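You operate a simulated robot arm through the tools that you are given. There is no shell and no other tool.

Carry out the task below with a simulated robot arm. There is one attempt and no reset: what you move stays moved.

TASK
The caged wheel is overfilled: let it down to the card's figure and open the lid.
Fine: air off and line bled first; the lid opens last.

The check looks at the end state, three seconds after you hand in, the way a careful person would. Anything else that was tipped, shoved, dropped, spilled or broken makes it a failure. A push-on lid holds only when it is set on centred and level and pressed home; a screw cap is set on level and turned clockwise until tight.

THE ROBOT
A 7-joint arm with a two-finger parallel gripper, fixed in place. Base frame: the origin is on the floor under the middle of its stand, x ahead of it, y to its left, z up. Readings come in m, degrees, newtons and seconds.
With the tool pointing down near the work surface it reaches from about 0.36 to 0.78 m from the base axis. Its first joint turns from -143.0 to 143.0 degrees. Payload 3 kg.
Tool frame: the origin (TCP) lies between the finger pads and is the grasp point; the fingertips stand 0.03 m ahead of it; z points along the fingers, y is the line along which they close. The gripper opens to 0.11 m. The fingers are 0.02 m wide and 0.01 m thick; the gripper's body (0.048 by 0.112 m) begins 0.055 m behind the TCP.
Orientation is that of the tool frame in the base frame, as [roll, pitch, yaw] about the fixed x, y, z axes, in that order (R = Rz(yaw) Ry(pitch) Rx(roll)). With the fingers straight down and closing along the base's y, the tool's x points along the base's -x, its y along +y and its z along -z.

THE INTERFACE
- The arm moves only by the tool step_arm. Its arguments are lists of equal length, an entry for each row: "slide": the shift along the base's x, y, z in units of 25 mm (1.0 is 25 mm), a list of three; "delta_rot": the turn, a rotation vector about the base's x, y, z in units of 4 degrees (1.0 is 4 degrees), a list of three; "claw": the gripper command, from -1 (shut) to 1 (fully open), values between in proportion. In form: {"slide": [[x, y, z], ...], "delta_rot": [[ax, ay, az], ...], "claw": [claw, ...]}. A call has 1 to 20 rows; each row shifts and turns the commanded pose from where the row before left it. A call with a number of a shift or a turn outside -1 to 1 is refused whole. Each row takes 0.2 s and may step no farther than 0.05 m and 8.6 degrees from the row before; otherwise, or with a gripper value out of range, the whole call is refused. Where a pose cannot be reached the arm comes as near as it can. A force on the tool above 40 N (or 10 N above the force at the start of the call, whichever is more), or a blocked arm, ends the call early, and 0.2 s more pass. The fingers move at their own pace (about 0.153 m/s each) and stop on an object; they squeeze with about 42 N. The grip force told is the motor's: it shows also when the fingers shut on nothing. Time passes only in rows, and 0.2 s behind the last, so rows that do not move let the fingers close. It gives the time, the measured TCP pose, the force on the tool (base axes), the opening and the grip force at its end, in the units of the frame above (readings bear some noise), with the torque about the TCP (base axes, N m) and any sound that the robot's microphone picked up.
- Cameras (640 x 400 px; columns grow to the right, rows downward): "scene" is fixed at [0.2188, -0.512, 1.5718]; the picture's right is [0.62, -0.79, 0.00], its down [-0.45, -0.35, -0.82] and it looks along [0.65, 0.51, -0.57] (base axes); focal length 283 px, centre (320, 200). "wrist" rides on the gripper at [0.072, 0.017, -0.103] in the tool frame; the picture's right is [-0.23, 0.97, 0.00], its down [-0.76, -0.18, -0.62] and it looks along [-0.61, -0.14, 0.78] (tool axes); focal length 222 px, centre (320, 200). There is no depth. A picture from a camera that has moved, and an enlarged one, comes with that camera's place and axes in the base frame and with its lens. The place of the scene camera against the robot may be out by one fixed shift of up to 0.025 m in any direction.
- snapshot(camera): a new picture of that camera. The clock stands still meanwhile.
- raise_lower(by): moves the trunk up (or, below 0, down) by that many m; the arm rides with it, the base frame stays. It gives what a move gives, with no picture.
- enlarge(camera, box): a new picture of the part [left, top, right, bottom] of that camera's present view, enlarged. The clock stands still meanwhile.
- hand_in(): hands the job in; it is judged then, once.

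Nothing tells you positions but the pictures and the camera data. Unless the task says otherwise, let go and move clear before handing in.

The tools are called after "Request:" by a JSON object that holds its "name" and its "arguments". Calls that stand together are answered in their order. step_arm: Moves the arm, as the interface text tells. Its arguments: {"type":"object","properties":{"slide":{"type":"array","items":{"type":"array","items":{"type":"number"}}},"delta_rot":{"type":"array","items":{"type":"array","items":{"type":"number"}}},"claw":{"type":"array","items":{"type":"number"}}},"required":["slide","delta_rot","claw"]} The other tools are called the same way: raise_lower (by) moves the trunk up or down; snapshot (camera) takes a picture; enlarge (camera, box) takes an enlarged picture of a part of a camera's view; hand_in () hands the job in.

At the start:

```text
time_s: 0.0
eef_pos: [0.48, -0.23, 1.3589]
orientation: [-180.0, 0.0, -179.9]
wrist_force: [0.2, 1.0, -0.3]
wrist_torque: [-0.01, -0.04, 0.03]
gripper_width: 0.1101
gripper_force: 0.0
trunk travel left (down, up): [-0.425, 0.065]
```

scene: 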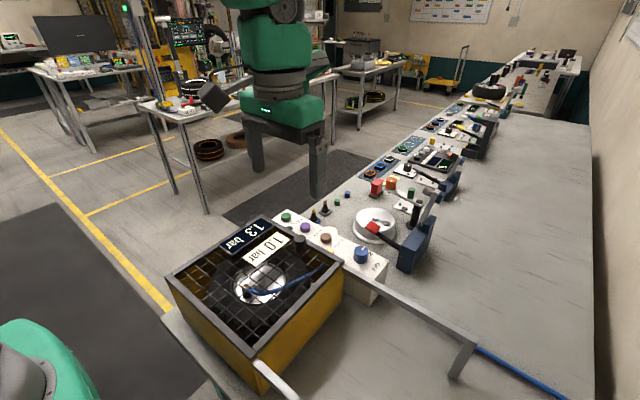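
wrist: 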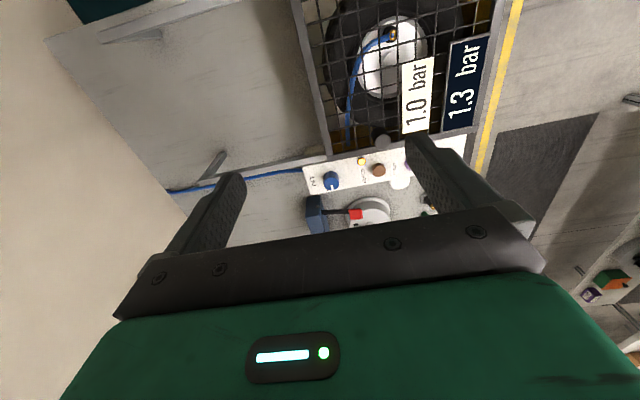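

I see a yellow cage with a wheel in it, a card reading 1.0 bar and a gauge display reading 1.3 bar, and a panel with several buttons and a blue knob. I'll look closer before moving anything.

Request:
{"name": "enlarge", "arguments": {"camera": "scene", "box": [240, 180, 440, 305]}}

Request:
{"name": "enlarge", "arguments": {"camera": "scene", "box": [160, 200, 480, 400]}}

Request:
{"name": "enlarge", "arguments": {"camera": "wrist", "box": [280, 120, 480, 245]}}

Request:
{"name": "enlarge", "arguments": {"camera": "wrist", "box": [280, 0, 520, 150]}}

```text
3.20 times, centred on (340, 242) of scene
camera zoom: at [0.2188, -0.512, 1.5718], right [0.62, -0.79, 0.0], down [-0.45, -0.35, -0.82], along [0.65, 0.51, -0.57], focal length 906 px, centre (256, 64)
```

zoom: 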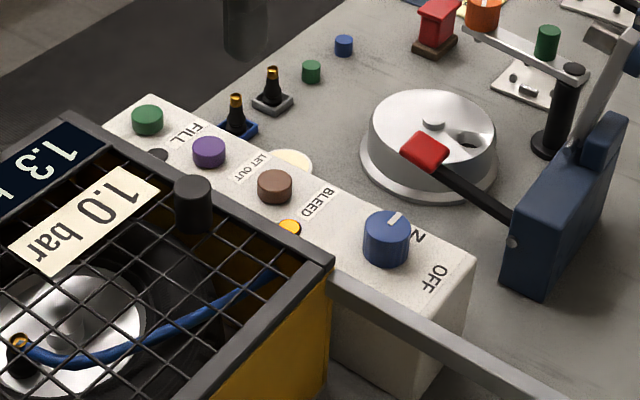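

```text
2.00 times, centred on (320, 300) of scene
camera zoom: at [0.2188, -0.512, 1.5718], right [0.62, -0.79, 0.0], down [-0.45, -0.35, -0.82], along [0.65, 0.51, -0.57], focal length 566 px, centre (320, 0)
```

zoom: 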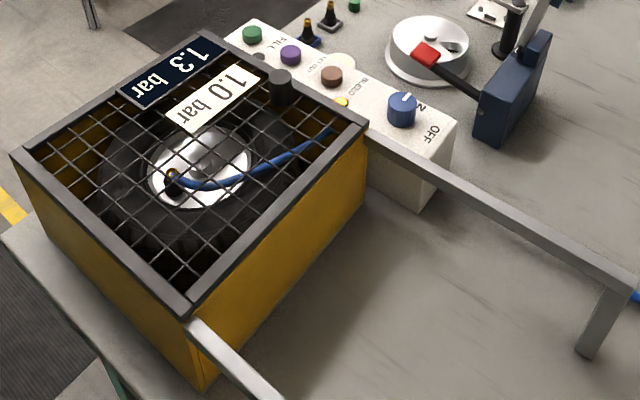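

```text
3.20 times, centred on (380, 182) of wrist
camera zoom: at [0.4094, -0.2133, 1.4626], right [0.23, 0.97, 0.0], down [0.76, -0.18, 0.62], along [0.61, -0.14, -0.78], focal length 711 px, centre (128, 256)
```

zoom: 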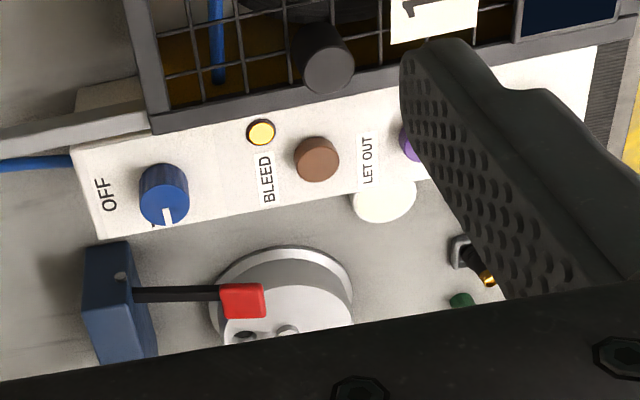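

```text
2.67 times, centred on (400, 75) of wrist
camera zoom: at [0.4094, -0.2133, 1.4626], right [0.23, 0.97, 0.0], down [0.76, -0.18, 0.62], along [0.61, -0.14, -0.78], focal length 592 px, centre (107, 533)
```

zoom: 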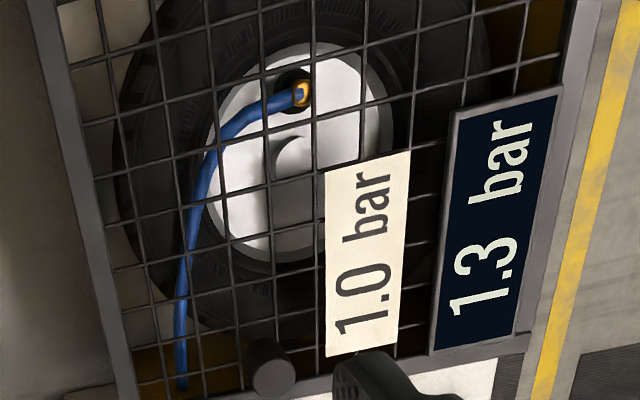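

The panel carries green FILL, purple LET OUT and brown BLEED buttons, plus a blue ON/OFF knob. The cage lid has a mesh top with a dark knob. I'll shift the arm well above everything to get a second view for triangulation.

Request:
{"name": "step_arm", "arguments": {"slide": [[0, 1, 0], [0, 1, 0], [0, 1, 0], [0, 1, 0], [0, 1, 0], [0, 0, 0]], "delta_rot": [[0, 0, 0], [0, 0, 0], [0, 0, 0], [0, 0, 0], [0, 0, 0], [0, 0, 0]], "claw": [1, 1, 1, 1, 1, 1]}}

Request:
{"name": "snapshot", "arguments": {"camera": "wrist"}}

Request:
{"name": "enlarge", "arguments": {"camera": "wrist", "box": [120, 0, 440, 200]}}

```text
time_s: 1.4
eef_pos: [0.4814, -0.1051, 1.361]
orientation: [-180.0, -0.1, 180.0]
wrist_force: [-0.6, 0.6, 0.5]
wrist_torque: [-0.04, 0.03, -0.01]
gripper_width: 0.1102
gripper_force: 0.0
trunk travel left (down, up): [-0.425, 0.065]
```

```text
taken
camera wrist: at [0.41, -0.0882, 1.4641], right [0.23, 0.97, 0.0], down [0.76, -0.18, 0.62], along [0.61, -0.14, -0.78], focal length 222 px, centre (320, 200)
```

wrist: 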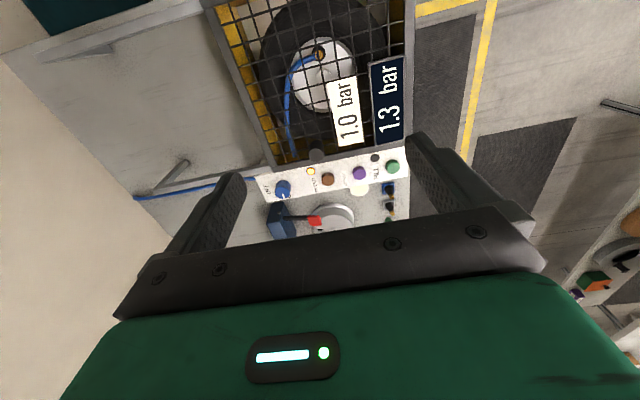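

```text
2.00 times, centred on (280, 100) of wrist
camera zoom: at [0.41, -0.0882, 1.4641], right [0.23, 0.97, 0.0], down [0.76, -0.18, 0.62], along [0.61, -0.14, -0.78], focal length 444 px, centre (400, 400)
```

zoom: 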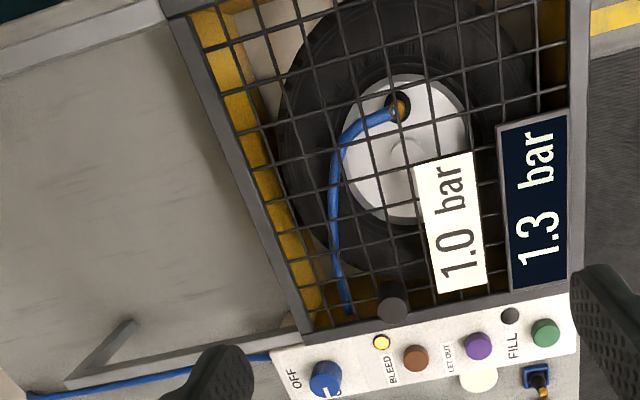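

I now have rough positions: buttons near x≈0.71, z≈1.0, and the lid knob near (0.60, -0.14, 1.07). I'll zoom on the lid edges, rails and corners to work out how the lid opens.

Request:
{"name": "enlarge", "arguments": {"camera": "scene", "box": [300, 240, 492, 360]}}

Request:
{"name": "enlarge", "arguments": {"camera": "scene", "box": [160, 280, 352, 400]}}

Request:
{"name": "enlarge", "arguments": {"camera": "scene", "box": [160, 210, 352, 330]}}

Request:
{"name": "enlarge", "arguments": {"camera": "scene", "box": [320, 220, 400, 270]}}

Request:
{"name": "enlarge", "arguments": {"camera": "wrist", "box": [260, 120, 420, 220]}}

```text
3.33 times, centred on (396, 300) of scene
camera zoom: at [0.2188, -0.512, 1.5718], right [0.62, -0.79, 0.0], down [-0.45, -0.35, -0.82], along [0.65, 0.51, -0.57], focal length 943 px, centre (67, -133)
```

zoom: 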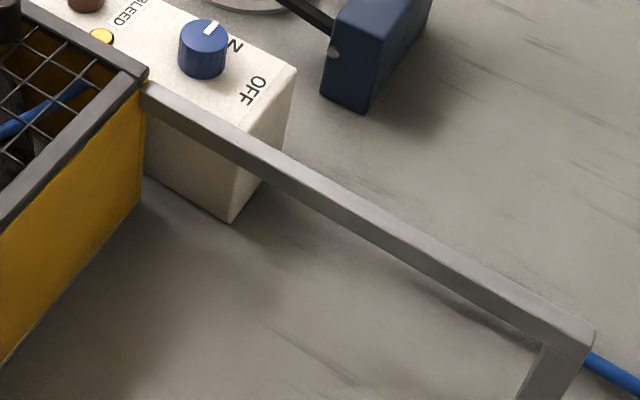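

```text
3.33 times, centred on (256, 340) of scene
camera zoom: at [0.2188, -0.512, 1.5718], right [0.62, -0.79, 0.0], down [-0.45, -0.35, -0.82], along [0.65, 0.51, -0.57], focal length 943 px, centre (533, -267)
```

zoom: 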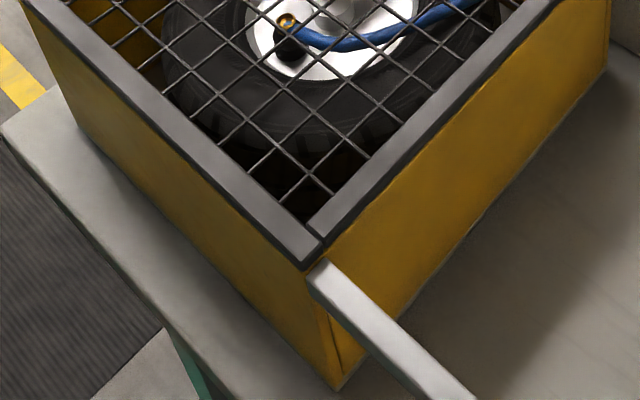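

```text
3.33 times, centred on (256, 270) of scene
camera zoom: at [0.2188, -0.512, 1.5718], right [0.62, -0.79, 0.0], down [-0.45, -0.35, -0.82], along [0.65, 0.51, -0.57], focal length 943 px, centre (533, -33)
```

zoom: 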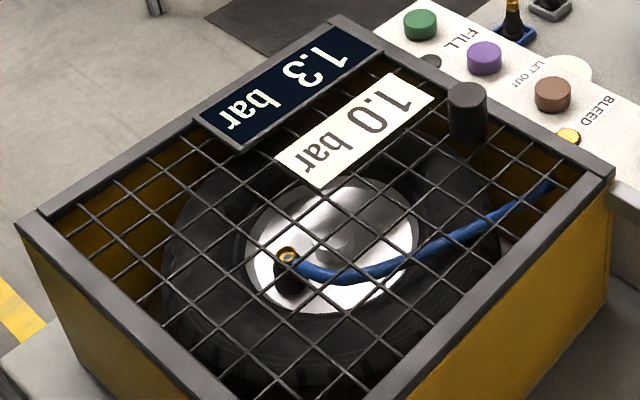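

```text
8.00 times, centred on (360, 245) of scene
camera zoom: at [0.2188, -0.512, 1.5718], right [0.62, -0.79, 0.0], down [-0.45, -0.35, -0.82], along [0.65, 0.51, -0.57], focal length 2264 px, centre (0, -160)
```

zoom: 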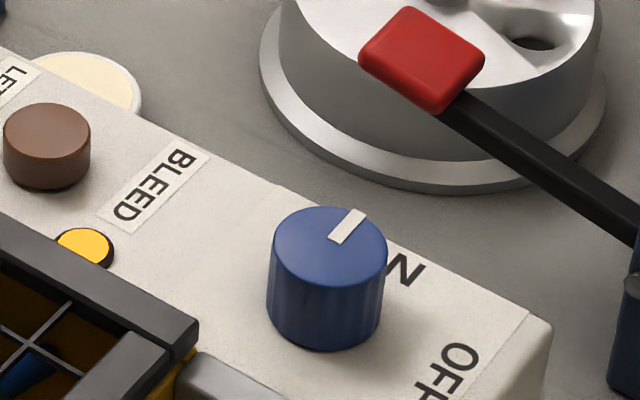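

```text
4.00 times, centred on (340, 170) of wrist
camera zoom: at [0.41, -0.0882, 1.4641], right [0.23, 0.97, 0.0], down [0.76, -0.18, 0.62], along [0.61, -0.14, -0.78], focal length 888 px, centre (240, 320)
```

zoom: 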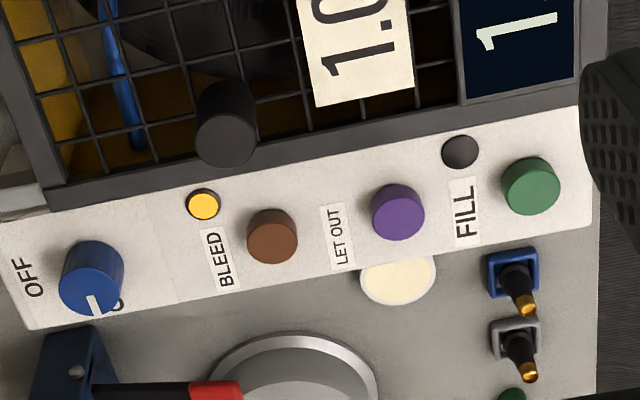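

The knob's white mark points to ON (+x), and OFF lies towards -y, so it turns about 90° clockwise from above. The lid looks like it slides towards -y along the two rails. I'll lower the arm a bit for a closer look at the panel.

Request:
{"name": "step_arm", "arguments": {"slide": [[0.3, 0, -0.8], [0.3, 0, -0.8], [0.3, 0, -0.8], [0.3, 0, -0.8], [0.3, 0, -0.8], [0.3, 0, -0.8], [0.3, 0, -0.8], [0.3, 0, -0.8], [0, 0, 0]], "delta_rot": [[0, 0, 0], [0, 0, 0], [0, 0, 0], [0, 0, 0], [0, 0, 0], [0, 0, 0], [0, 0, 0], [0, 0, 0], [0, 0, 0]], "claw": [1, 1, 1, 1, 1, 1, 1, 1, 1]}}

Request:
{"name": "snapshot", "arguments": {"camera": "wrist"}}

Request:
{"name": "enlarge", "arguments": {"camera": "wrist", "box": [180, 60, 500, 260]}}

Request:
{"name": "snapshot", "arguments": {"camera": "scene"}}

```text
time_s: 3.4
eef_pos: [0.5413, -0.1067, 1.1998]
orientation: [180.0, -0.1, 179.9]
wrist_force: [0.1, -0.6, 0.1]
wrist_torque: [0.01, 0.02, 0.0]
gripper_width: 0.1104
gripper_force: 0.0
trunk travel left (down, up): [-0.425, 0.065]
```

```text
taken
camera wrist: at [0.4703, -0.0893, 1.3032], right [0.23, 0.97, 0.0], down [0.76, -0.18, 0.62], along [0.61, -0.14, -0.78], focal length 222 px, centre (320, 200)
```

wrist: 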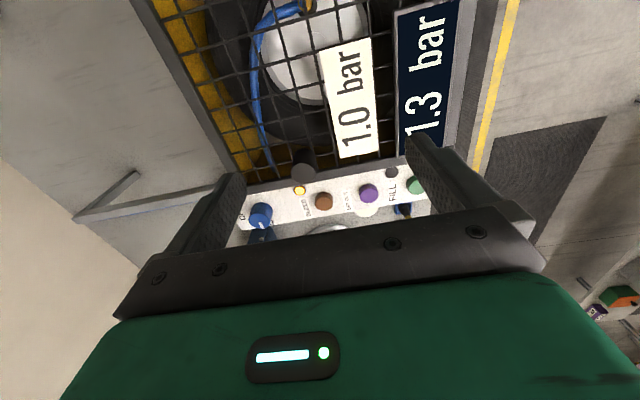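

```text
2.00 times, centred on (340, 160) of wrist
camera zoom: at [0.4703, -0.0893, 1.3032], right [0.23, 0.97, 0.0], down [0.76, -0.18, 0.62], along [0.61, -0.14, -0.78], focal length 444 px, centre (280, 280)
```

zoom: 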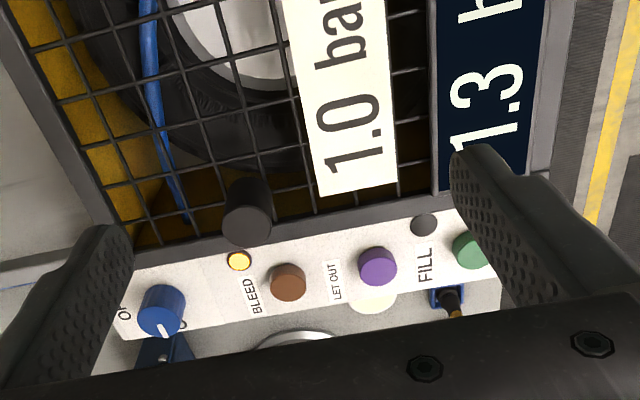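

```text
taken
```

scene: 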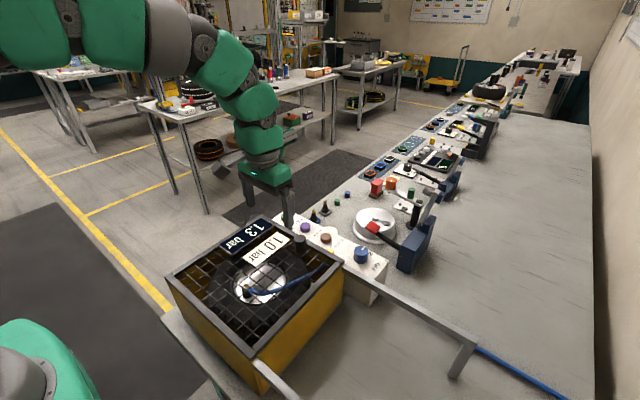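

The gripper is clear above the lid, and the refined positions are BLEED (0.706,-0.138), LET OUT (0.707,-0.061), FILL (0.708,0.014) and blue knob (0.713,-0.258). Next I move above the blue knob for a closer look.

Request:
{"name": "step_arm", "arguments": {"slide": [[0.86, -0.756, -0.3], [0.86, -0.756, -0.3], [0.86, -0.756, -0.3], [0.86, -0.756, -0.3], [0.86, -0.756, -0.3], [0.86, -0.756, -0.3], [0.86, -0.756, -0.3], [0.86, -0.756, -0.3], [0, 0, 0]], "delta_rot": [[0, 0, 0], [0, 0, 0], [0, 0, 0], [0, 0, 0], [0, 0, 0], [0, 0, 0], [0, 0, 0], [0, 0, 0], [0, 0, 0]], "claw": [1, 1, 1, 1, 1, 1, 1, 1, 1]}}

Request:
{"name": "snapshot", "arguments": {"camera": "wrist"}}

Request:
{"name": "enlarge", "arguments": {"camera": "wrist", "box": [220, 100, 420, 225]}}

Request:
{"name": "enlarge", "arguments": {"camera": "scene", "box": [240, 160, 480, 310]}}

```text
time_s: 5.4
eef_pos: [0.7135, -0.2574, 1.1399]
orientation: [-180.0, 0.0, 180.0]
wrist_force: [-0.1, 0.2, 0.0]
wrist_torque: [0.02, 0.05, 0.01]
gripper_width: 0.1101
gripper_force: 0.1
trunk travel left (down, up): [-0.425, 0.065]
```

```text
taken
camera wrist: at [0.6419, -0.2404, 1.2424], right [0.23, 0.97, 0.0], down [0.76, -0.18, 0.62], along [0.61, -0.14, -0.78], focal length 222 px, centre (320, 200)
```

wrist: 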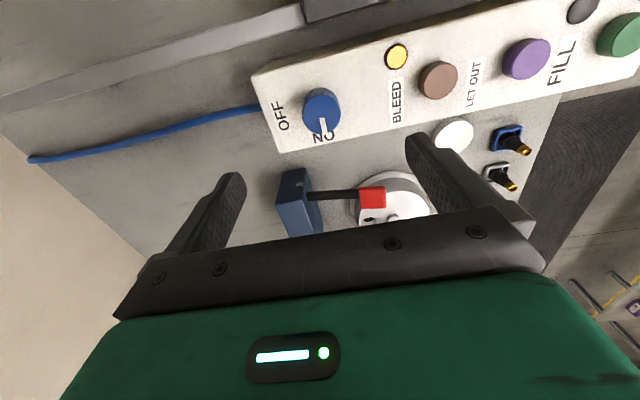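

```text
3.20 times, centred on (320, 162) of wrist
camera zoom: at [0.6419, -0.2404, 1.2424], right [0.23, 0.97, 0.0], down [0.76, -0.18, 0.62], along [0.61, -0.14, -0.78], focal length 711 px, centre (320, 320)
```

zoom: 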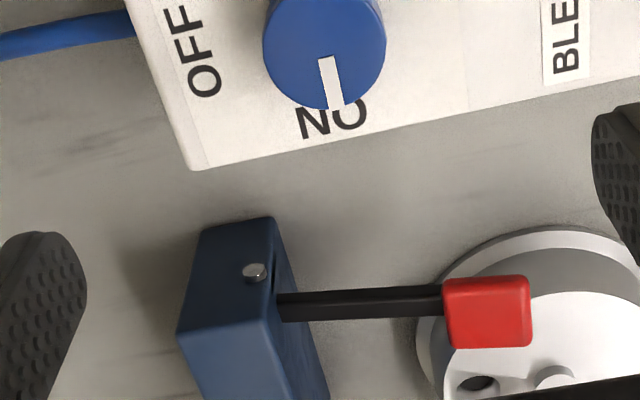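

```text
2.67 times, centred on (360, 235) of scene
camera zoom: at [0.2188, -0.512, 1.5718], right [0.62, -0.79, 0.0], down [-0.45, -0.35, -0.82], along [0.65, 0.51, -0.57], focal length 755 px, centre (213, 107)
```

zoom: 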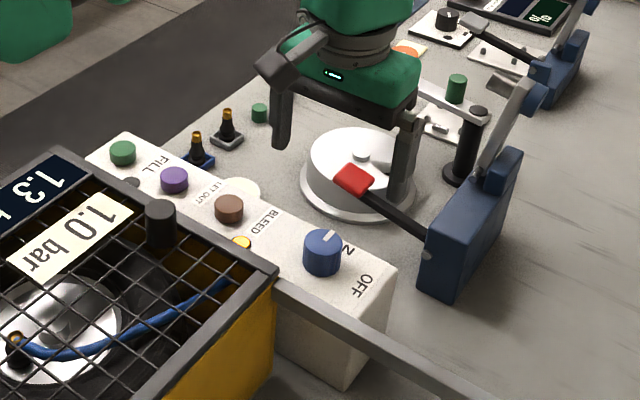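

The blue knob is directly below the tool, about 40 mm across, with its mark at ON. I'll take one precise close-up before gripping.

Request:
{"name": "enlarge", "arguments": {"camera": "wrist", "box": [256, 60, 416, 160]}}

Request:
{"name": "enlarge", "arguments": {"camera": "wrist", "box": [360, 0, 640, 175]}}

```text
4.00 times, centred on (336, 110) of wrist
camera zoom: at [0.6419, -0.2404, 1.2424], right [0.23, 0.97, 0.0], down [0.76, -0.18, 0.62], along [0.61, -0.14, -0.78], focal length 888 px, centre (256, 560)
```

zoom: 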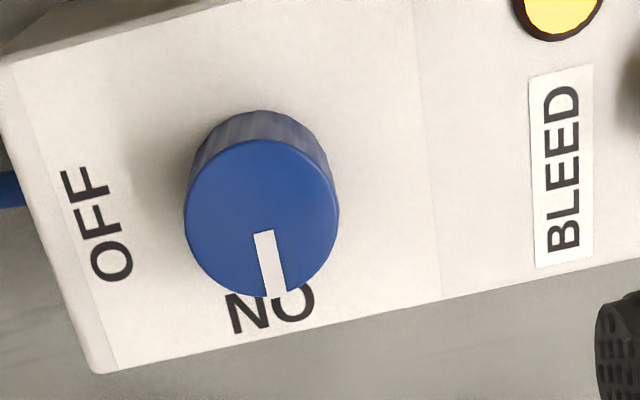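

```text
2.29 times, centred on (500, 88) of wrist
camera zoom: at [0.6419, -0.2404, 1.2424], right [0.23, 0.97, 0.0], down [0.76, -0.18, 0.62], along [0.61, -0.14, -0.78], focal length 508 px, centre (-91, 457)
```

zoom: 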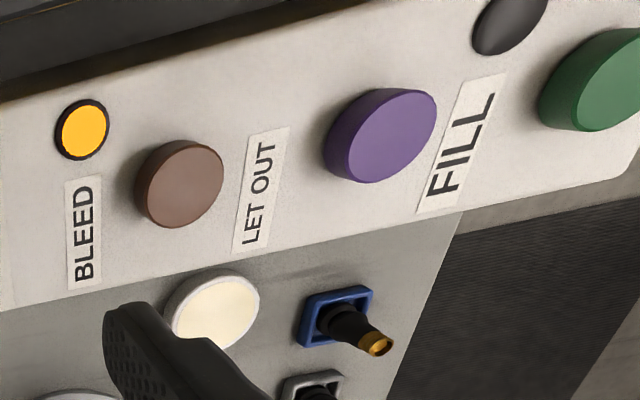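

The knob top appears near (0.717,-0.257,1.0). I'll descend to 6 cm above it, tips still clear, and take another view to pin it down.

Request:
{"name": "step_arm", "arguments": {"slide": [[0.1, 0, -0.8], [0, 0, -0.8], [0, 0, -0.8], [0, 0, -0.6], [0, 0, 0], [0, 0, 0]], "delta_rot": [[0, 0, 0], [0, 0, 0], [0, 0, 0], [0, 0, 0], [0, 0, 0], [0, 0, 0]], "claw": [1, 1, 1, 1, 1, 1]}}

Request:
{"name": "snapshot", "arguments": {"camera": "wrist"}}

Request:
{"name": "enlarge", "arguments": {"camera": "wrist", "box": [240, 80, 400, 180]}}

Request:
{"name": "enlarge", "arguments": {"camera": "scene", "box": [300, 170, 460, 270]}}

```text
time_s: 6.8
eef_pos: [0.7158, -0.2558, 1.0647]
orientation: [-179.9, 0.0, 180.0]
wrist_force: [0.5, 1.2, 0.4]
wrist_torque: [0.0, 0.02, -0.02]
gripper_width: 0.1099
gripper_force: 0.1
trunk travel left (down, up): [-0.425, 0.065]
```

```text
taken
camera wrist: at [0.6437, -0.2394, 1.168], right [0.23, 0.97, 0.0], down [0.76, -0.18, 0.62], along [0.61, -0.14, -0.78], focal length 222 px, centre (320, 200)
```

wrist: 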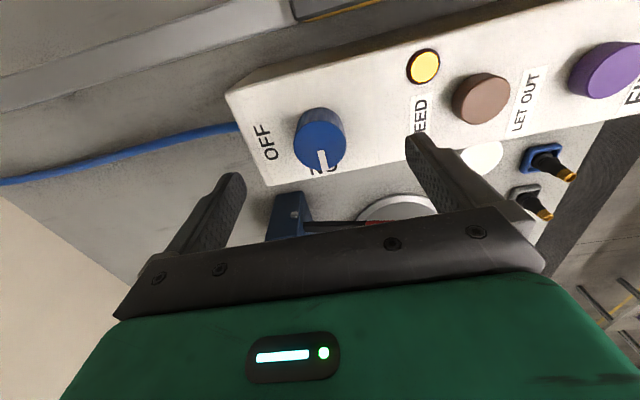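

```text
4.00 times, centred on (320, 130) of wrist
camera zoom: at [0.6437, -0.2394, 1.168], right [0.23, 0.97, 0.0], down [0.76, -0.18, 0.62], along [0.61, -0.14, -0.78], focal length 888 px, centre (320, 480)
```

zoom: 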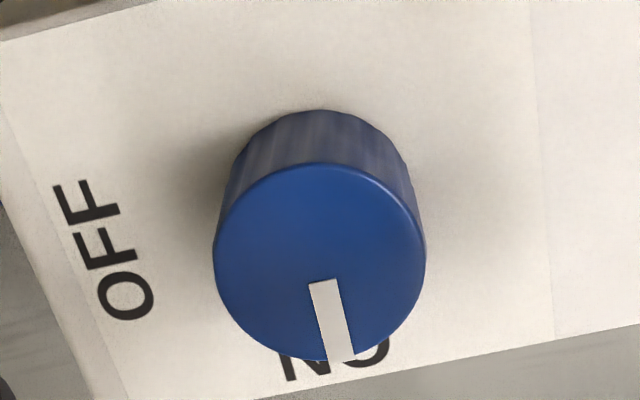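

```text
4.00 times, centred on (380, 220) of scene
camera zoom: at [0.2188, -0.512, 1.5718], right [0.62, -0.79, 0.0], down [-0.45, -0.35, -0.82], along [0.65, 0.51, -0.57], focal length 1132 px, centre (80, 120)
```

zoom: 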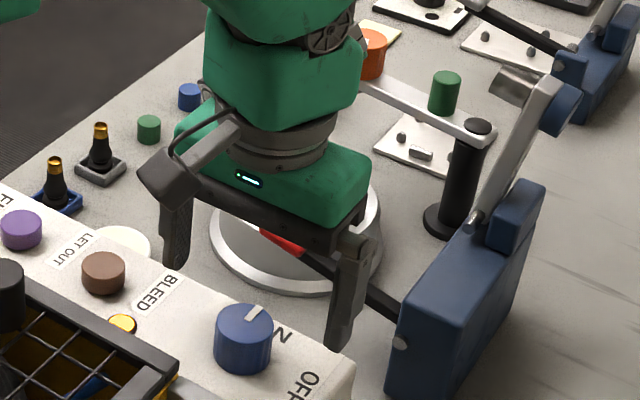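

The knob resolves to (0.712,-0.255) with its top at z≈1.017 and the panel surface at ≈0.99. I'll lower the open fingers around it and close.

Request:
{"name": "step_arm", "arguments": {"slide": [[-0.1, 0.04, -0.5], [0, 0, -0.5], [0, 0, -0.45], [0, 0, 0], [0, 0, 0], [0, 0, 0], [0, 0, 0], [0, 0, 0]], "delta_rot": [[0, 0, 0], [0, 0, 0], [0, 0, 0], [0, 0, 0], [0, 0, 0], [0, 0, 0], [0, 0, 0], [0, 0, 0]], "claw": [1, 1, 1, 1, -1, -1, -1, -1]}}

Request:
{"name": "snapshot", "arguments": {"camera": "wrist"}}

Request:
{"name": "enlarge", "arguments": {"camera": "scene", "box": [300, 170, 460, 270]}}

```text
time_s: 8.6
eef_pos: [0.7114, -0.2542, 1.0284]
orientation: [180.0, -0.1, -180.0]
wrist_force: [0.1, 2.0, 0.1]
wrist_torque: [-0.43, -0.38, -0.02]
gripper_width: 0.0374
gripper_force: 45.3
trunk travel left (down, up): [-0.425, 0.065]
```

```text
taken
camera wrist: at [0.6407, -0.2383, 1.1312], right [0.23, 0.97, 0.0], down [0.76, -0.18, 0.62], along [0.61, -0.14, -0.78], focal length 222 px, centre (320, 200)
```

wrist: 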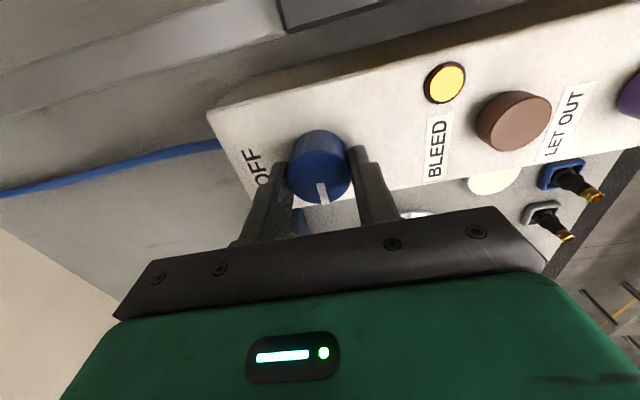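

```text
4.00 times, centred on (380, 220) of scene
camera zoom: at [0.2188, -0.512, 1.5718], right [0.62, -0.79, 0.0], down [-0.45, -0.35, -0.82], along [0.65, 0.51, -0.57], focal length 1132 px, centre (80, 120)
```

zoom: 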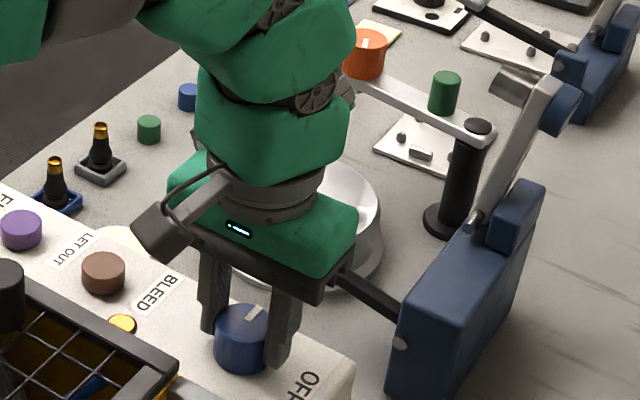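

The knob is gripped at 37 mm. I'll turn it clockwise, first by about 44°, then check.

Request:
{"name": "step_arm", "arguments": {"slide": [[0, 0, 0], [0, 0, 0], [0, 0, 0], [0, 0, 0], [0, 0, 0], [0, 0, 0], [0, 0, 0], [0, 0, 0], [0, 0, 0], [0, 0, 0], [0, 0, 0]], "delta_rot": [[0, 0, -1], [0, 0, -1], [0, 0, -1], [0, 0, -1], [0, 0, -1], [0, 0, -1], [0, 0, -1], [0, 0, -1], [0, 0, -1], [0, 0, -1], [0, 0, -1]], "claw": [-1, -1, -1, -1, -1, -1, -1, -1, -1, -1, -1]}}

Request:
{"name": "snapshot", "arguments": {"camera": "wrist"}}

Request:
{"name": "enlarge", "arguments": {"camera": "scene", "box": [300, 170, 460, 270]}}

```text
time_s: 11.0
eef_pos: [0.7123, -0.2557, 1.0287]
orientation: [180.0, -0.2, 135.8]
wrist_force: [-14.2, -8.4, -12.9]
wrist_torque: [0.28, 0.02, 0.02]
gripper_width: 0.0376
gripper_force: 44.5
trunk travel left (down, up): [-0.425, 0.065]
```

```text
taken
camera wrist: at [0.6726, -0.1941, 1.1313], right [0.84, 0.54, 0.0], down [0.42, -0.66, 0.62], along [0.34, -0.52, -0.78], focal length 222 px, centre (320, 200)
```

wrist: 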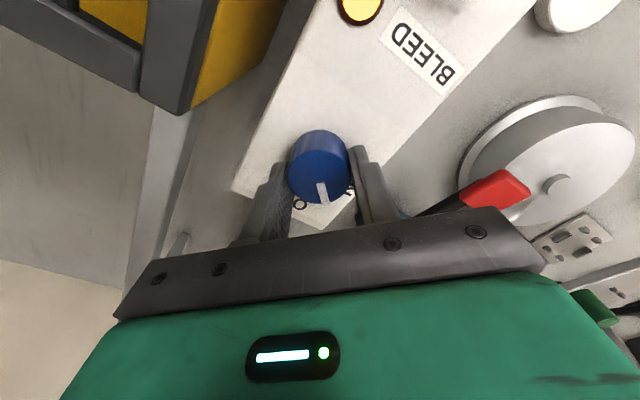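

```text
4.00 times, centred on (380, 220) of scene
camera zoom: at [0.2188, -0.512, 1.5718], right [0.62, -0.79, 0.0], down [-0.45, -0.35, -0.82], along [0.65, 0.51, -0.57], focal length 1132 px, centre (80, 120)
```

zoom: 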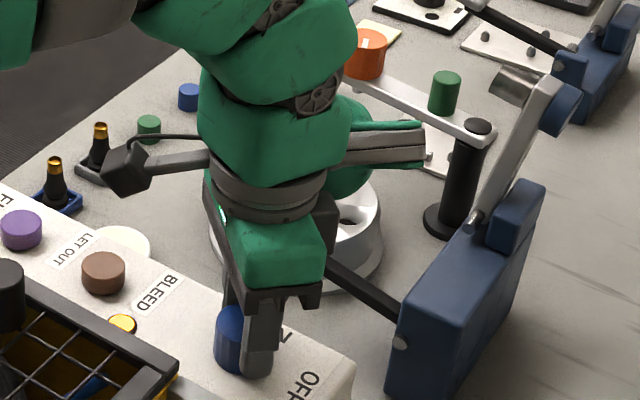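

The knob follows the grip with small forces. I'll turn the remaining 46°.

Request:
{"name": "step_arm", "arguments": {"slide": [[-0.04, -0.02, 0], [0, 0, 0], [0, 0, 0], [0, 0, 0], [0, 0, 0], [0, 0, 0], [0, 0, 0], [0, 0, 0], [0, 0, 0], [0, 0, 0], [0, 0, 0], [0, 0, 0]], "delta_rot": [[0, 0, -1], [0, 0, -1], [0, 0, -1], [0, 0, -1], [0, 0, -1], [0, 0, -1], [0, 0, -1], [0, 0, -1], [0, 0, -1], [0, 0, -1], [0, 0, -1], [0, 0, -0.5]], "claw": [-1, -1, -1, -1, -1, -1, -1, -1, -1, -1, -1, -1]}}

Request:
{"name": "snapshot", "arguments": {"camera": "wrist"}}

Request:
{"name": "enlarge", "arguments": {"camera": "scene", "box": [280, 170, 440, 270]}}

```text
time_s: 13.6
eef_pos: [0.7111, -0.2573, 1.0284]
orientation: [-179.7, 0.0, 89.8]
wrist_force: [-28.0, -9.5, -22.3]
wrist_torque: [-0.76, 0.06, 0.07]
gripper_width: 0.0375
gripper_force: 45.1
trunk travel left (down, up): [-0.425, 0.065]
```

```text
taken
camera wrist: at [0.7286, -0.1847, 1.1313], right [0.97, -0.23, 0.0], down [-0.18, -0.76, 0.62], along [-0.14, -0.61, -0.78], focal length 222 px, centre (320, 200)
```

wrist: 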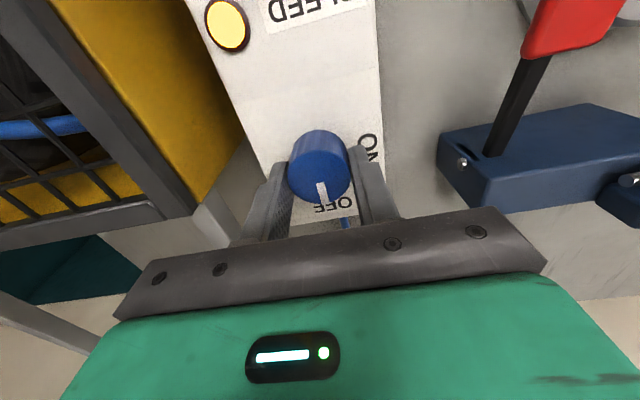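

```text
4.00 times, centred on (360, 220) of scene
camera zoom: at [0.2188, -0.512, 1.5718], right [0.62, -0.79, 0.0], down [-0.45, -0.35, -0.82], along [0.65, 0.51, -0.57], focal length 1132 px, centre (160, 120)
```

zoom: 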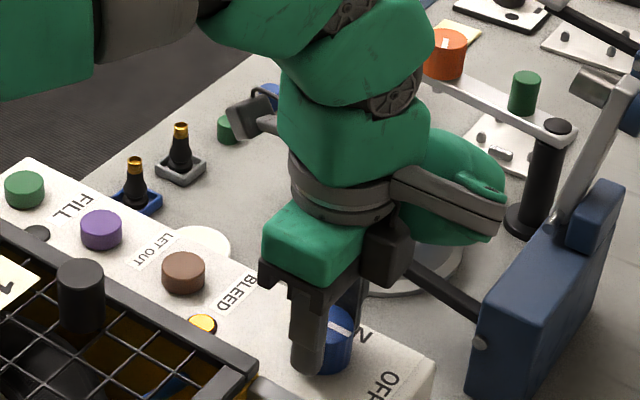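

The mark now points to OFF. I'll open the fingers only slightly, to stay clear of the cage corner, then lift and verify.

Request:
{"name": "step_arm", "arguments": {"slide": [[0, 0, 0], [0, 0, 0], [0, 0, 0], [0, 0, 0.5], [0, 0, 1], [0, 0, 1], [0, 0, 1], [0, 0, 0]], "delta_rot": [[0, 0, 0], [0, 0, 0], [0, 0, 0], [0, 0, 0], [0, 0, 0], [0, 0, 0], [0, 0, 0], [0, 0, 0]], "claw": [0.0, 0.0, 0.0, 0.0, 0.0, 0.0, 0.0, 0.0]}}

Request:
{"name": "snapshot", "arguments": {"camera": "wrist"}}

Request:
{"name": "enlarge", "arguments": {"camera": "scene", "box": [200, 170, 440, 320]}}

```text
time_s: 15.4
eef_pos: [0.7118, -0.2541, 1.1155]
orientation: [-180.0, -0.1, 90.0]
wrist_force: [0.8, 0.2, 0.9]
wrist_torque: [0.01, 0.01, 0.02]
gripper_width: 0.0551
gripper_force: 0.1
trunk travel left (down, up): [-0.425, 0.065]
```

```text
taken
camera wrist: at [0.7299, -0.1817, 1.2185], right [0.97, -0.23, 0.0], down [-0.18, -0.76, 0.62], along [-0.14, -0.61, -0.78], focal length 222 px, centre (320, 200)
```

wrist: 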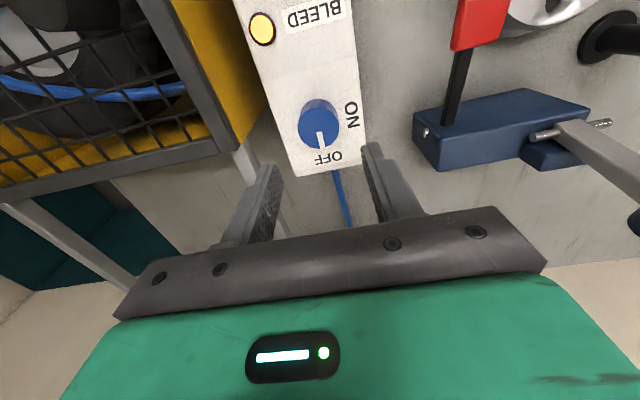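

```text
2.67 times, centred on (320, 245) of scene
camera zoom: at [0.2188, -0.512, 1.5718], right [0.62, -0.79, 0.0], down [-0.45, -0.35, -0.82], along [0.65, 0.51, -0.57], focal length 755 px, centre (320, 80)
```

zoom: 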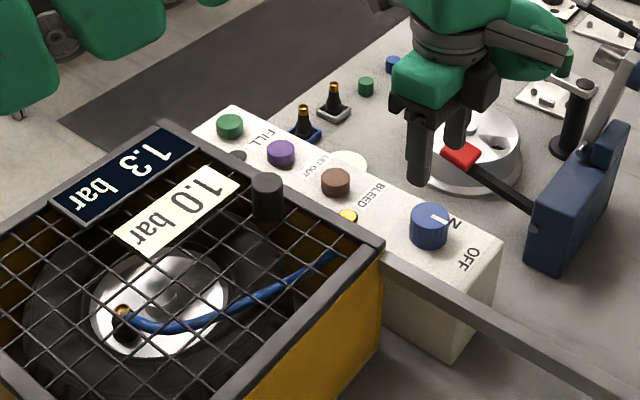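

The knob is at OFF and the lamp is still lit, so the line still holds pressure. From this angle I can also inspect the lid corner and rails.

Request:
{"name": "enlarge", "arguments": {"camera": "wrist", "box": [0, 0, 280, 175]}}

Request:
{"name": "enlarge", "arguments": {"camera": "wrist", "box": [150, 100, 310, 200]}}

Request:
{"name": "enlarge", "arguments": {"camera": "wrist", "box": [0, 120, 240, 270]}}

Request:
{"name": "enlarge", "arguments": {"camera": "wrist", "box": [240, 60, 400, 160]}}

```text
2.29 times, centred on (140, 88) of wrist
camera zoom: at [0.7299, -0.1817, 1.2185], right [0.97, -0.23, 0.0], down [-0.18, -0.76, 0.62], along [-0.14, -0.61, -0.78], focal length 508 px, centre (731, 457)
```

zoom: 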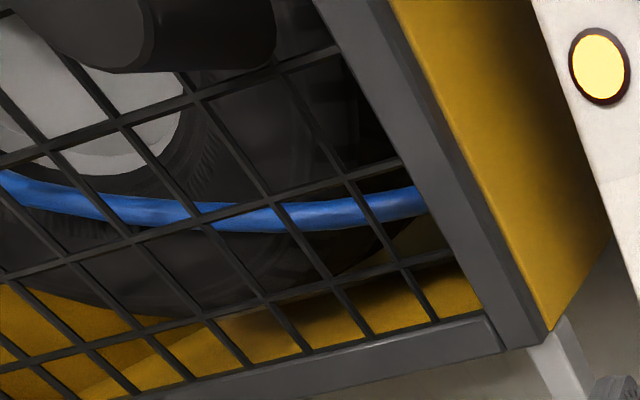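

```text
4.00 times, centred on (230, 150) of wrist
camera zoom: at [0.7299, -0.1817, 1.2185], right [0.97, -0.23, 0.0], down [-0.18, -0.76, 0.62], along [-0.14, -0.61, -0.78], focal length 888 px, centre (680, 400)
```

zoom: 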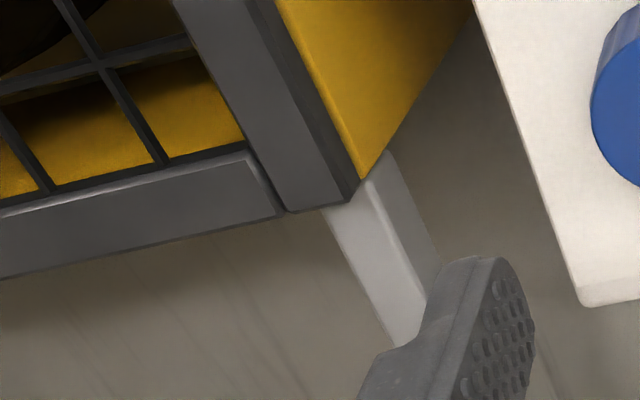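

```text
2.67 times, centred on (120, 195) of wrist
camera zoom: at [0.7299, -0.1817, 1.2185], right [0.97, -0.23, 0.0], down [-0.18, -0.76, 0.62], along [-0.14, -0.61, -0.78], focal length 592 px, centre (853, 213)
```

zoom: 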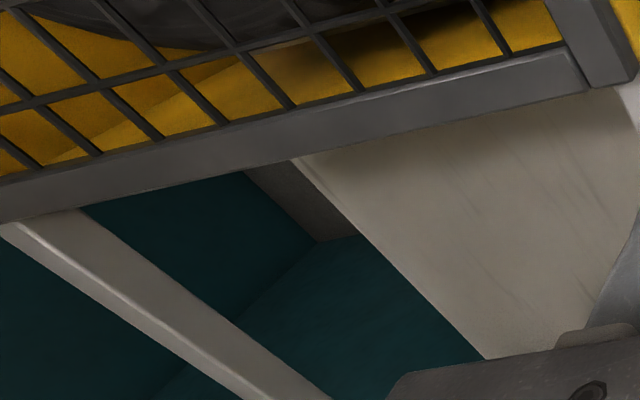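

```text
4.00 times, centred on (320, 110) of wrist
camera zoom: at [0.7299, -0.1817, 1.2185], right [0.97, -0.23, 0.0], down [-0.18, -0.76, 0.62], along [-0.14, -0.61, -0.78], focal length 888 px, centre (320, 560)
```

zoom: 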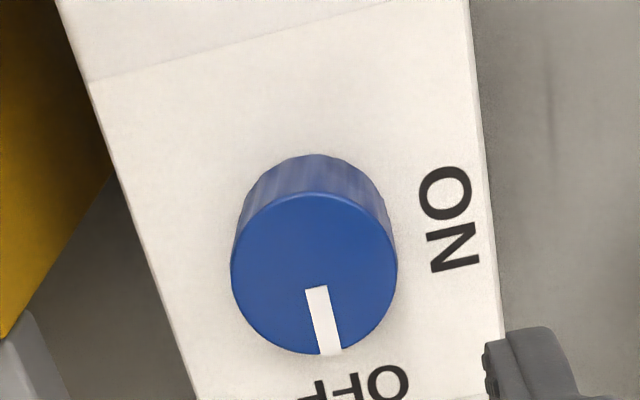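

The knob is confirmed at OFF. Next I rotate back, move above the brown BLEED button and close the fingers to use as a pusher.

Request:
{"name": "step_arm", "arguments": {"slide": [[-0.01, 0.235, 0], [-0.01, 0.235, 0], [-0.01, 0.235, 0], [-0.01, 0.235, 0], [-0.01, 0.235, 0], [-0.01, 0.235, 0], [-0.01, 0.235, 0], [-0.01, 0.235, 0], [-0.01, 0.235, 0], [-0.01, 0.235, 0], [-0.01, 0.235, 0], [-0.01, 0.235, 0], [-0.01, 0.235, 0], [-0.01, 0.235, 0], [-0.01, 0.235, 0], [-0.01, 0.235, 0], [-0.01, 0.235, 0], [-0.01, 0.235, 0], [-0.01, 0.235, 0], [-0.01, 0.235, 0]], "delta_rot": [[0, 0, 1], [0, 0, 1], [0, 0, 1], [0, 0, 1], [0, 0, 1], [0, 0, 1], [0, 0, 1], [0, 0, 1], [0, 0, 1], [0, 0, 1], [0, 0, 1], [0, 0, 1], [0, 0, 1], [0, 0, 1], [0, 0, 1], [0, 0, 1], [0, 0, 1], [0, 0, 1], [0, 0, 1], [0, 0, 1]], "claw": [-1, -1, -1, -1, -1, -1, -1, -1, -1, -1, -1, -1, -1, -1, -1, -1, -1, -1, -1, -1]}}

Request:
{"name": "step_arm", "arguments": {"slide": [[0, 0, 0], [0, 0, 0], [0, 0, 0], [0, 0, 0]], "delta_rot": [[0, 0, 1], [0, 0, 1], [0, 0, 0.5], [0, 0, 0]], "claw": [-1, -1, -1, -1]}}

Request:
{"name": "snapshot", "arguments": {"camera": "wrist"}}

Request:
{"name": "enlarge", "arguments": {"camera": "wrist", "box": [220, 80, 460, 230]}}

Request:
{"name": "enlarge", "arguments": {"camera": "scene", "box": [200, 170, 440, 320]}}

```text
time_s: 19.6
eef_pos: [0.7083, -0.1369, 1.1167]
orientation: [180.0, 0.0, 170.2]
wrist_force: [-0.2, -0.2, -0.3]
wrist_torque: [0.01, -0.01, 0.01]
gripper_width: 0.0001
gripper_force: 37.6
trunk travel left (down, up): [-0.425, 0.065]
```

```text
time_s: 20.6
eef_pos: [0.7082, -0.1368, 1.1164]
orientation: [-179.9, 0.1, 180.0]
wrist_force: [-0.4, -0.6, -0.4]
wrist_torque: [-0.02, 0.01, 0.0]
gripper_width: 0.0
gripper_force: 37.6
trunk travel left (down, up): [-0.425, 0.065]
```

```text
taken
camera wrist: at [0.6367, -0.1206, 1.2197], right [0.23, 0.97, 0.0], down [0.76, -0.18, 0.62], along [0.61, -0.14, -0.78], focal length 222 px, centre (320, 200)
```

wrist: 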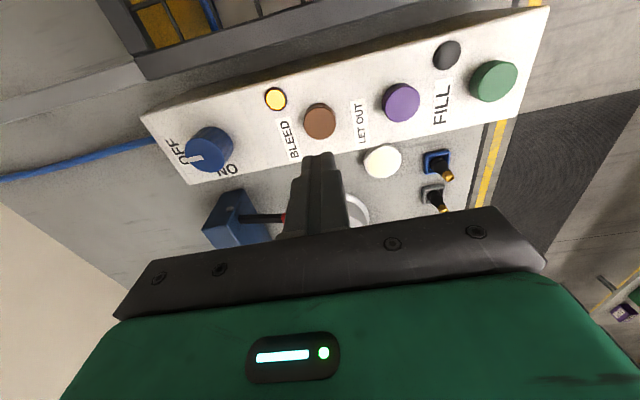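

```text
2.67 times, centred on (340, 155) of wrist
camera zoom: at [0.6367, -0.1206, 1.2197], right [0.23, 0.97, 0.0], down [0.76, -0.18, 0.62], along [0.61, -0.14, -0.78], focal length 592 px, centre (267, 320)
```

zoom: 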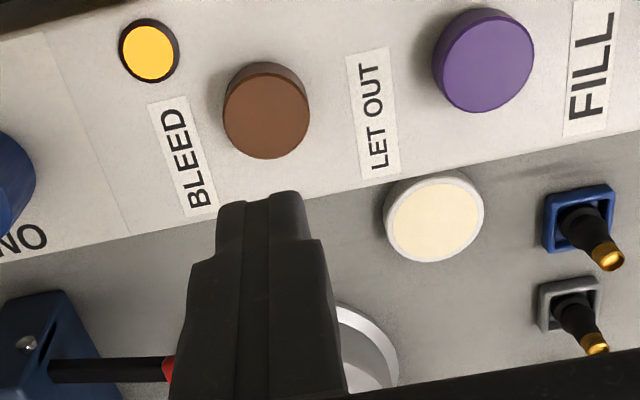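

```text
2.67 times, centred on (320, 245) of scene
camera zoom: at [0.2188, -0.512, 1.5718], right [0.62, -0.79, 0.0], down [-0.45, -0.35, -0.82], along [0.65, 0.51, -0.57], focal length 755 px, centre (320, 80)
```

zoom: 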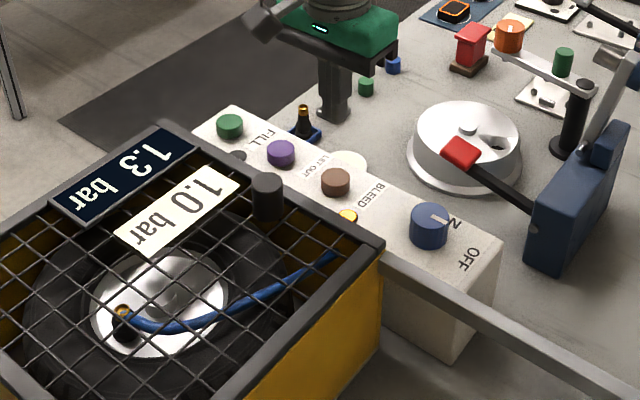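

The BLEED button top is near (0.710,-0.138,1.005). I'll come down to just above it.

Request:
{"name": "step_arm", "arguments": {"slide": [[0.12, -0.02, -0.9], [0, 0, -0.9], [0, 0, -0.9], [0, 0, -0.2], [0, 0, 0]], "delta_rot": [[0, 0, 0], [0, 0, 0], [0, 0, 0], [0, 0, 0], [0, 0, 0]], "claw": [-1, -1, -1, -1, -1]}}

Request:
{"name": "snapshot", "arguments": {"camera": "wrist"}}

Request:
{"name": "enlarge", "arguments": {"camera": "wrist", "box": [240, 90, 400, 190]}}

Request:
{"name": "enlarge", "arguments": {"camera": "scene", "box": [220, 180, 380, 280]}}

```text
time_s: 21.8
eef_pos: [0.7099, -0.1389, 1.0443]
orientation: [-180.0, -0.1, 179.9]
wrist_force: [-0.5, -0.3, 0.1]
wrist_torque: [-0.01, 0.01, -0.03]
gripper_width: 0.0
gripper_force: 38.0
trunk travel left (down, up): [-0.425, 0.065]
```

```text
taken
camera wrist: at [0.64, -0.1214, 1.1478], right [0.23, 0.97, 0.0], down [0.76, -0.18, 0.62], along [0.61, -0.14, -0.78], focal length 222 px, centre (320, 200)
```

wrist: 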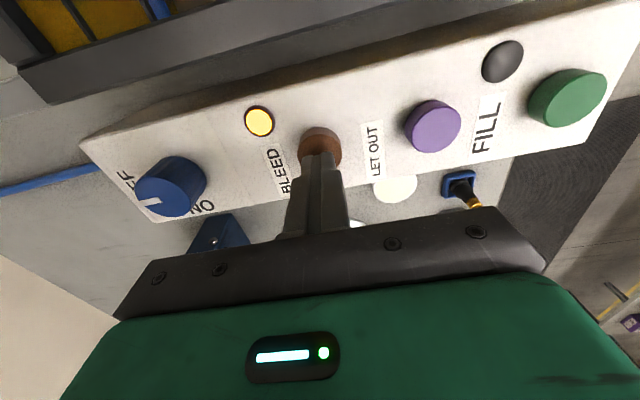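

```text
4.00 times, centred on (320, 140) of wrist
camera zoom: at [0.64, -0.1214, 1.1478], right [0.23, 0.97, 0.0], down [0.76, -0.18, 0.62], along [0.61, -0.14, -0.78], focal length 888 px, centre (320, 440)
```

zoom: 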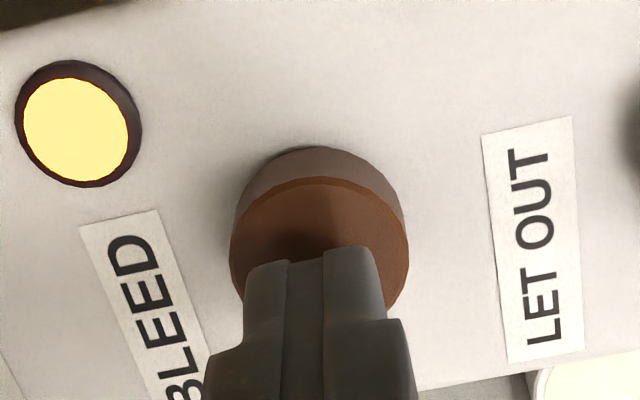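

```text
4.00 times, centred on (300, 230) of scene
camera zoom: at [0.2188, -0.512, 1.5718], right [0.62, -0.79, 0.0], down [-0.45, -0.35, -0.82], along [0.65, 0.51, -0.57], focal length 1132 px, centre (400, 80)
```

zoom: 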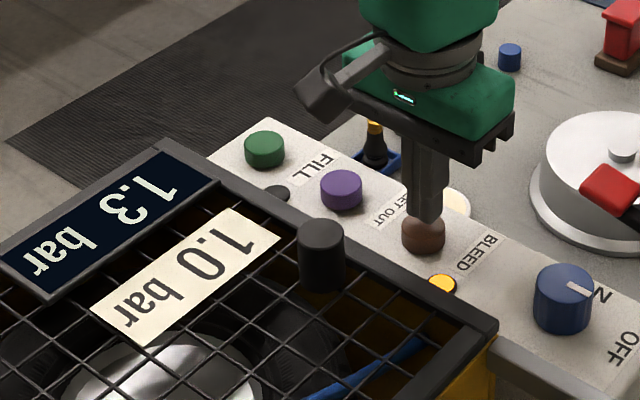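

The fingertips are centred over BLEED. I'll press slowly and hold, watching the force.

Request:
{"name": "step_arm", "arguments": {"slide": [[0, 0, -0.08], [0, 0, -0.08], [0, 0, -0.08], [0, 0, -0.08], [0, 0, -0.08], [0, 0, -0.08], [0, 0, 0]], "delta_rot": [[0, 0, 0], [0, 0, 0], [0, 0, 0], [0, 0, 0], [0, 0, 0], [0, 0, 0], [0, 0, 0]], "claw": [-1, -1, -1, -1, -1, -1, -1]}}

Request:
{"name": "enlarge", "arguments": {"camera": "scene", "box": [220, 180, 380, 280]}}

Request:
{"name": "enlarge", "arguments": {"camera": "wrist", "box": [240, 90, 400, 190]}}

```text
time_s: 23.4
eef_pos: [0.7104, -0.1385, 1.0326]
orientation: [-180.0, 0.0, 180.0]
wrist_force: [0.4, 1.1, 2.7]
wrist_torque: [0.05, -0.05, -0.01]
gripper_width: 0.0
gripper_force: 37.8
trunk travel left (down, up): [-0.425, 0.065]
heard: click
```

```text
4.00 times, centred on (300, 230) of scene
camera zoom: at [0.2188, -0.512, 1.5718], right [0.62, -0.79, 0.0], down [-0.45, -0.35, -0.82], along [0.65, 0.51, -0.57], focal length 1132 px, centre (400, 80)
```

zoom: 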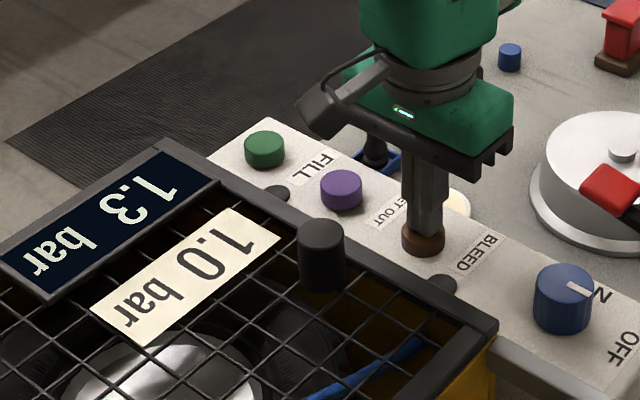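

```text
4.00 times, centred on (320, 140) of wrist
camera zoom: at [0.6399, -0.1215, 1.1355], right [0.23, 0.97, 0.0], down [0.76, -0.18, 0.62], along [0.61, -0.14, -0.78], focal length 888 px, centre (320, 440)
```

zoom: 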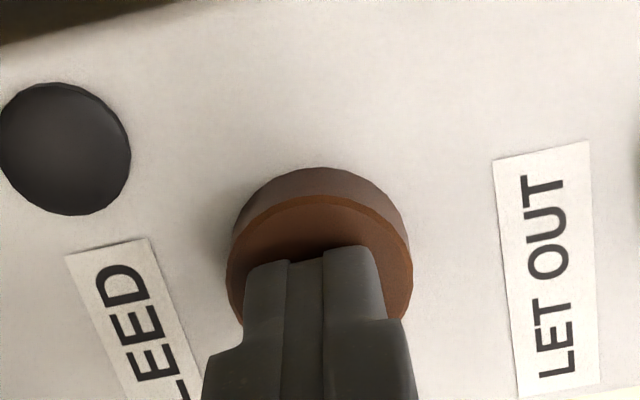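

A click sounded and the yellow lamp went out, so the line is bled, and the gauge still reads 1.3. I'll hold briefly, release, and check the lamp stays off.

Request:
{"name": "step_arm", "arguments": {"slide": [[0, 0, 0], [0, 0, 0], [0, 0, 0.4], [0, 0, 0.6], [0, 0, 0.6], [0, 0, 0]], "delta_rot": [[0, 0, 0], [0, 0, 0], [0, 0, 0], [0, 0, 0], [0, 0, 0], [0, 0, 0]], "claw": [-1, -1, -1, -1, -1, -1]}}

Request:
{"name": "enlarge", "arguments": {"camera": "scene", "box": [220, 180, 380, 280]}}

```text
time_s: 24.8
eef_pos: [0.7114, -0.1387, 1.0734]
orientation: [-179.9, 0.0, -180.0]
wrist_force: [0.7, 0.4, 0.2]
wrist_torque: [0.04, -0.01, 0.0]
gripper_width: 0.0
gripper_force: 37.5
trunk travel left (down, up): [-0.425, 0.065]
```

```text
4.00 times, centred on (300, 230) of scene
camera zoom: at [0.2188, -0.512, 1.5718], right [0.62, -0.79, 0.0], down [-0.45, -0.35, -0.82], along [0.65, 0.51, -0.57], focal length 1132 px, centre (400, 80)
```

zoom: 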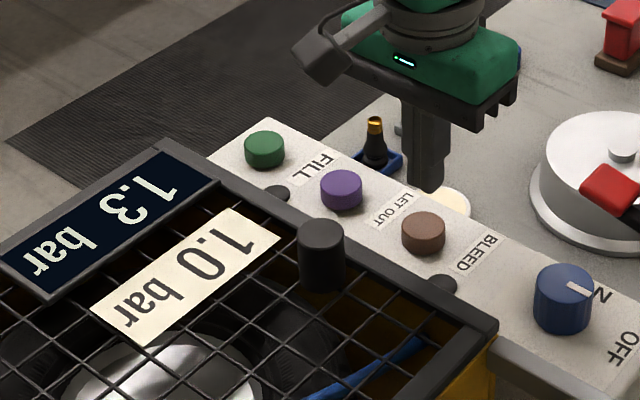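

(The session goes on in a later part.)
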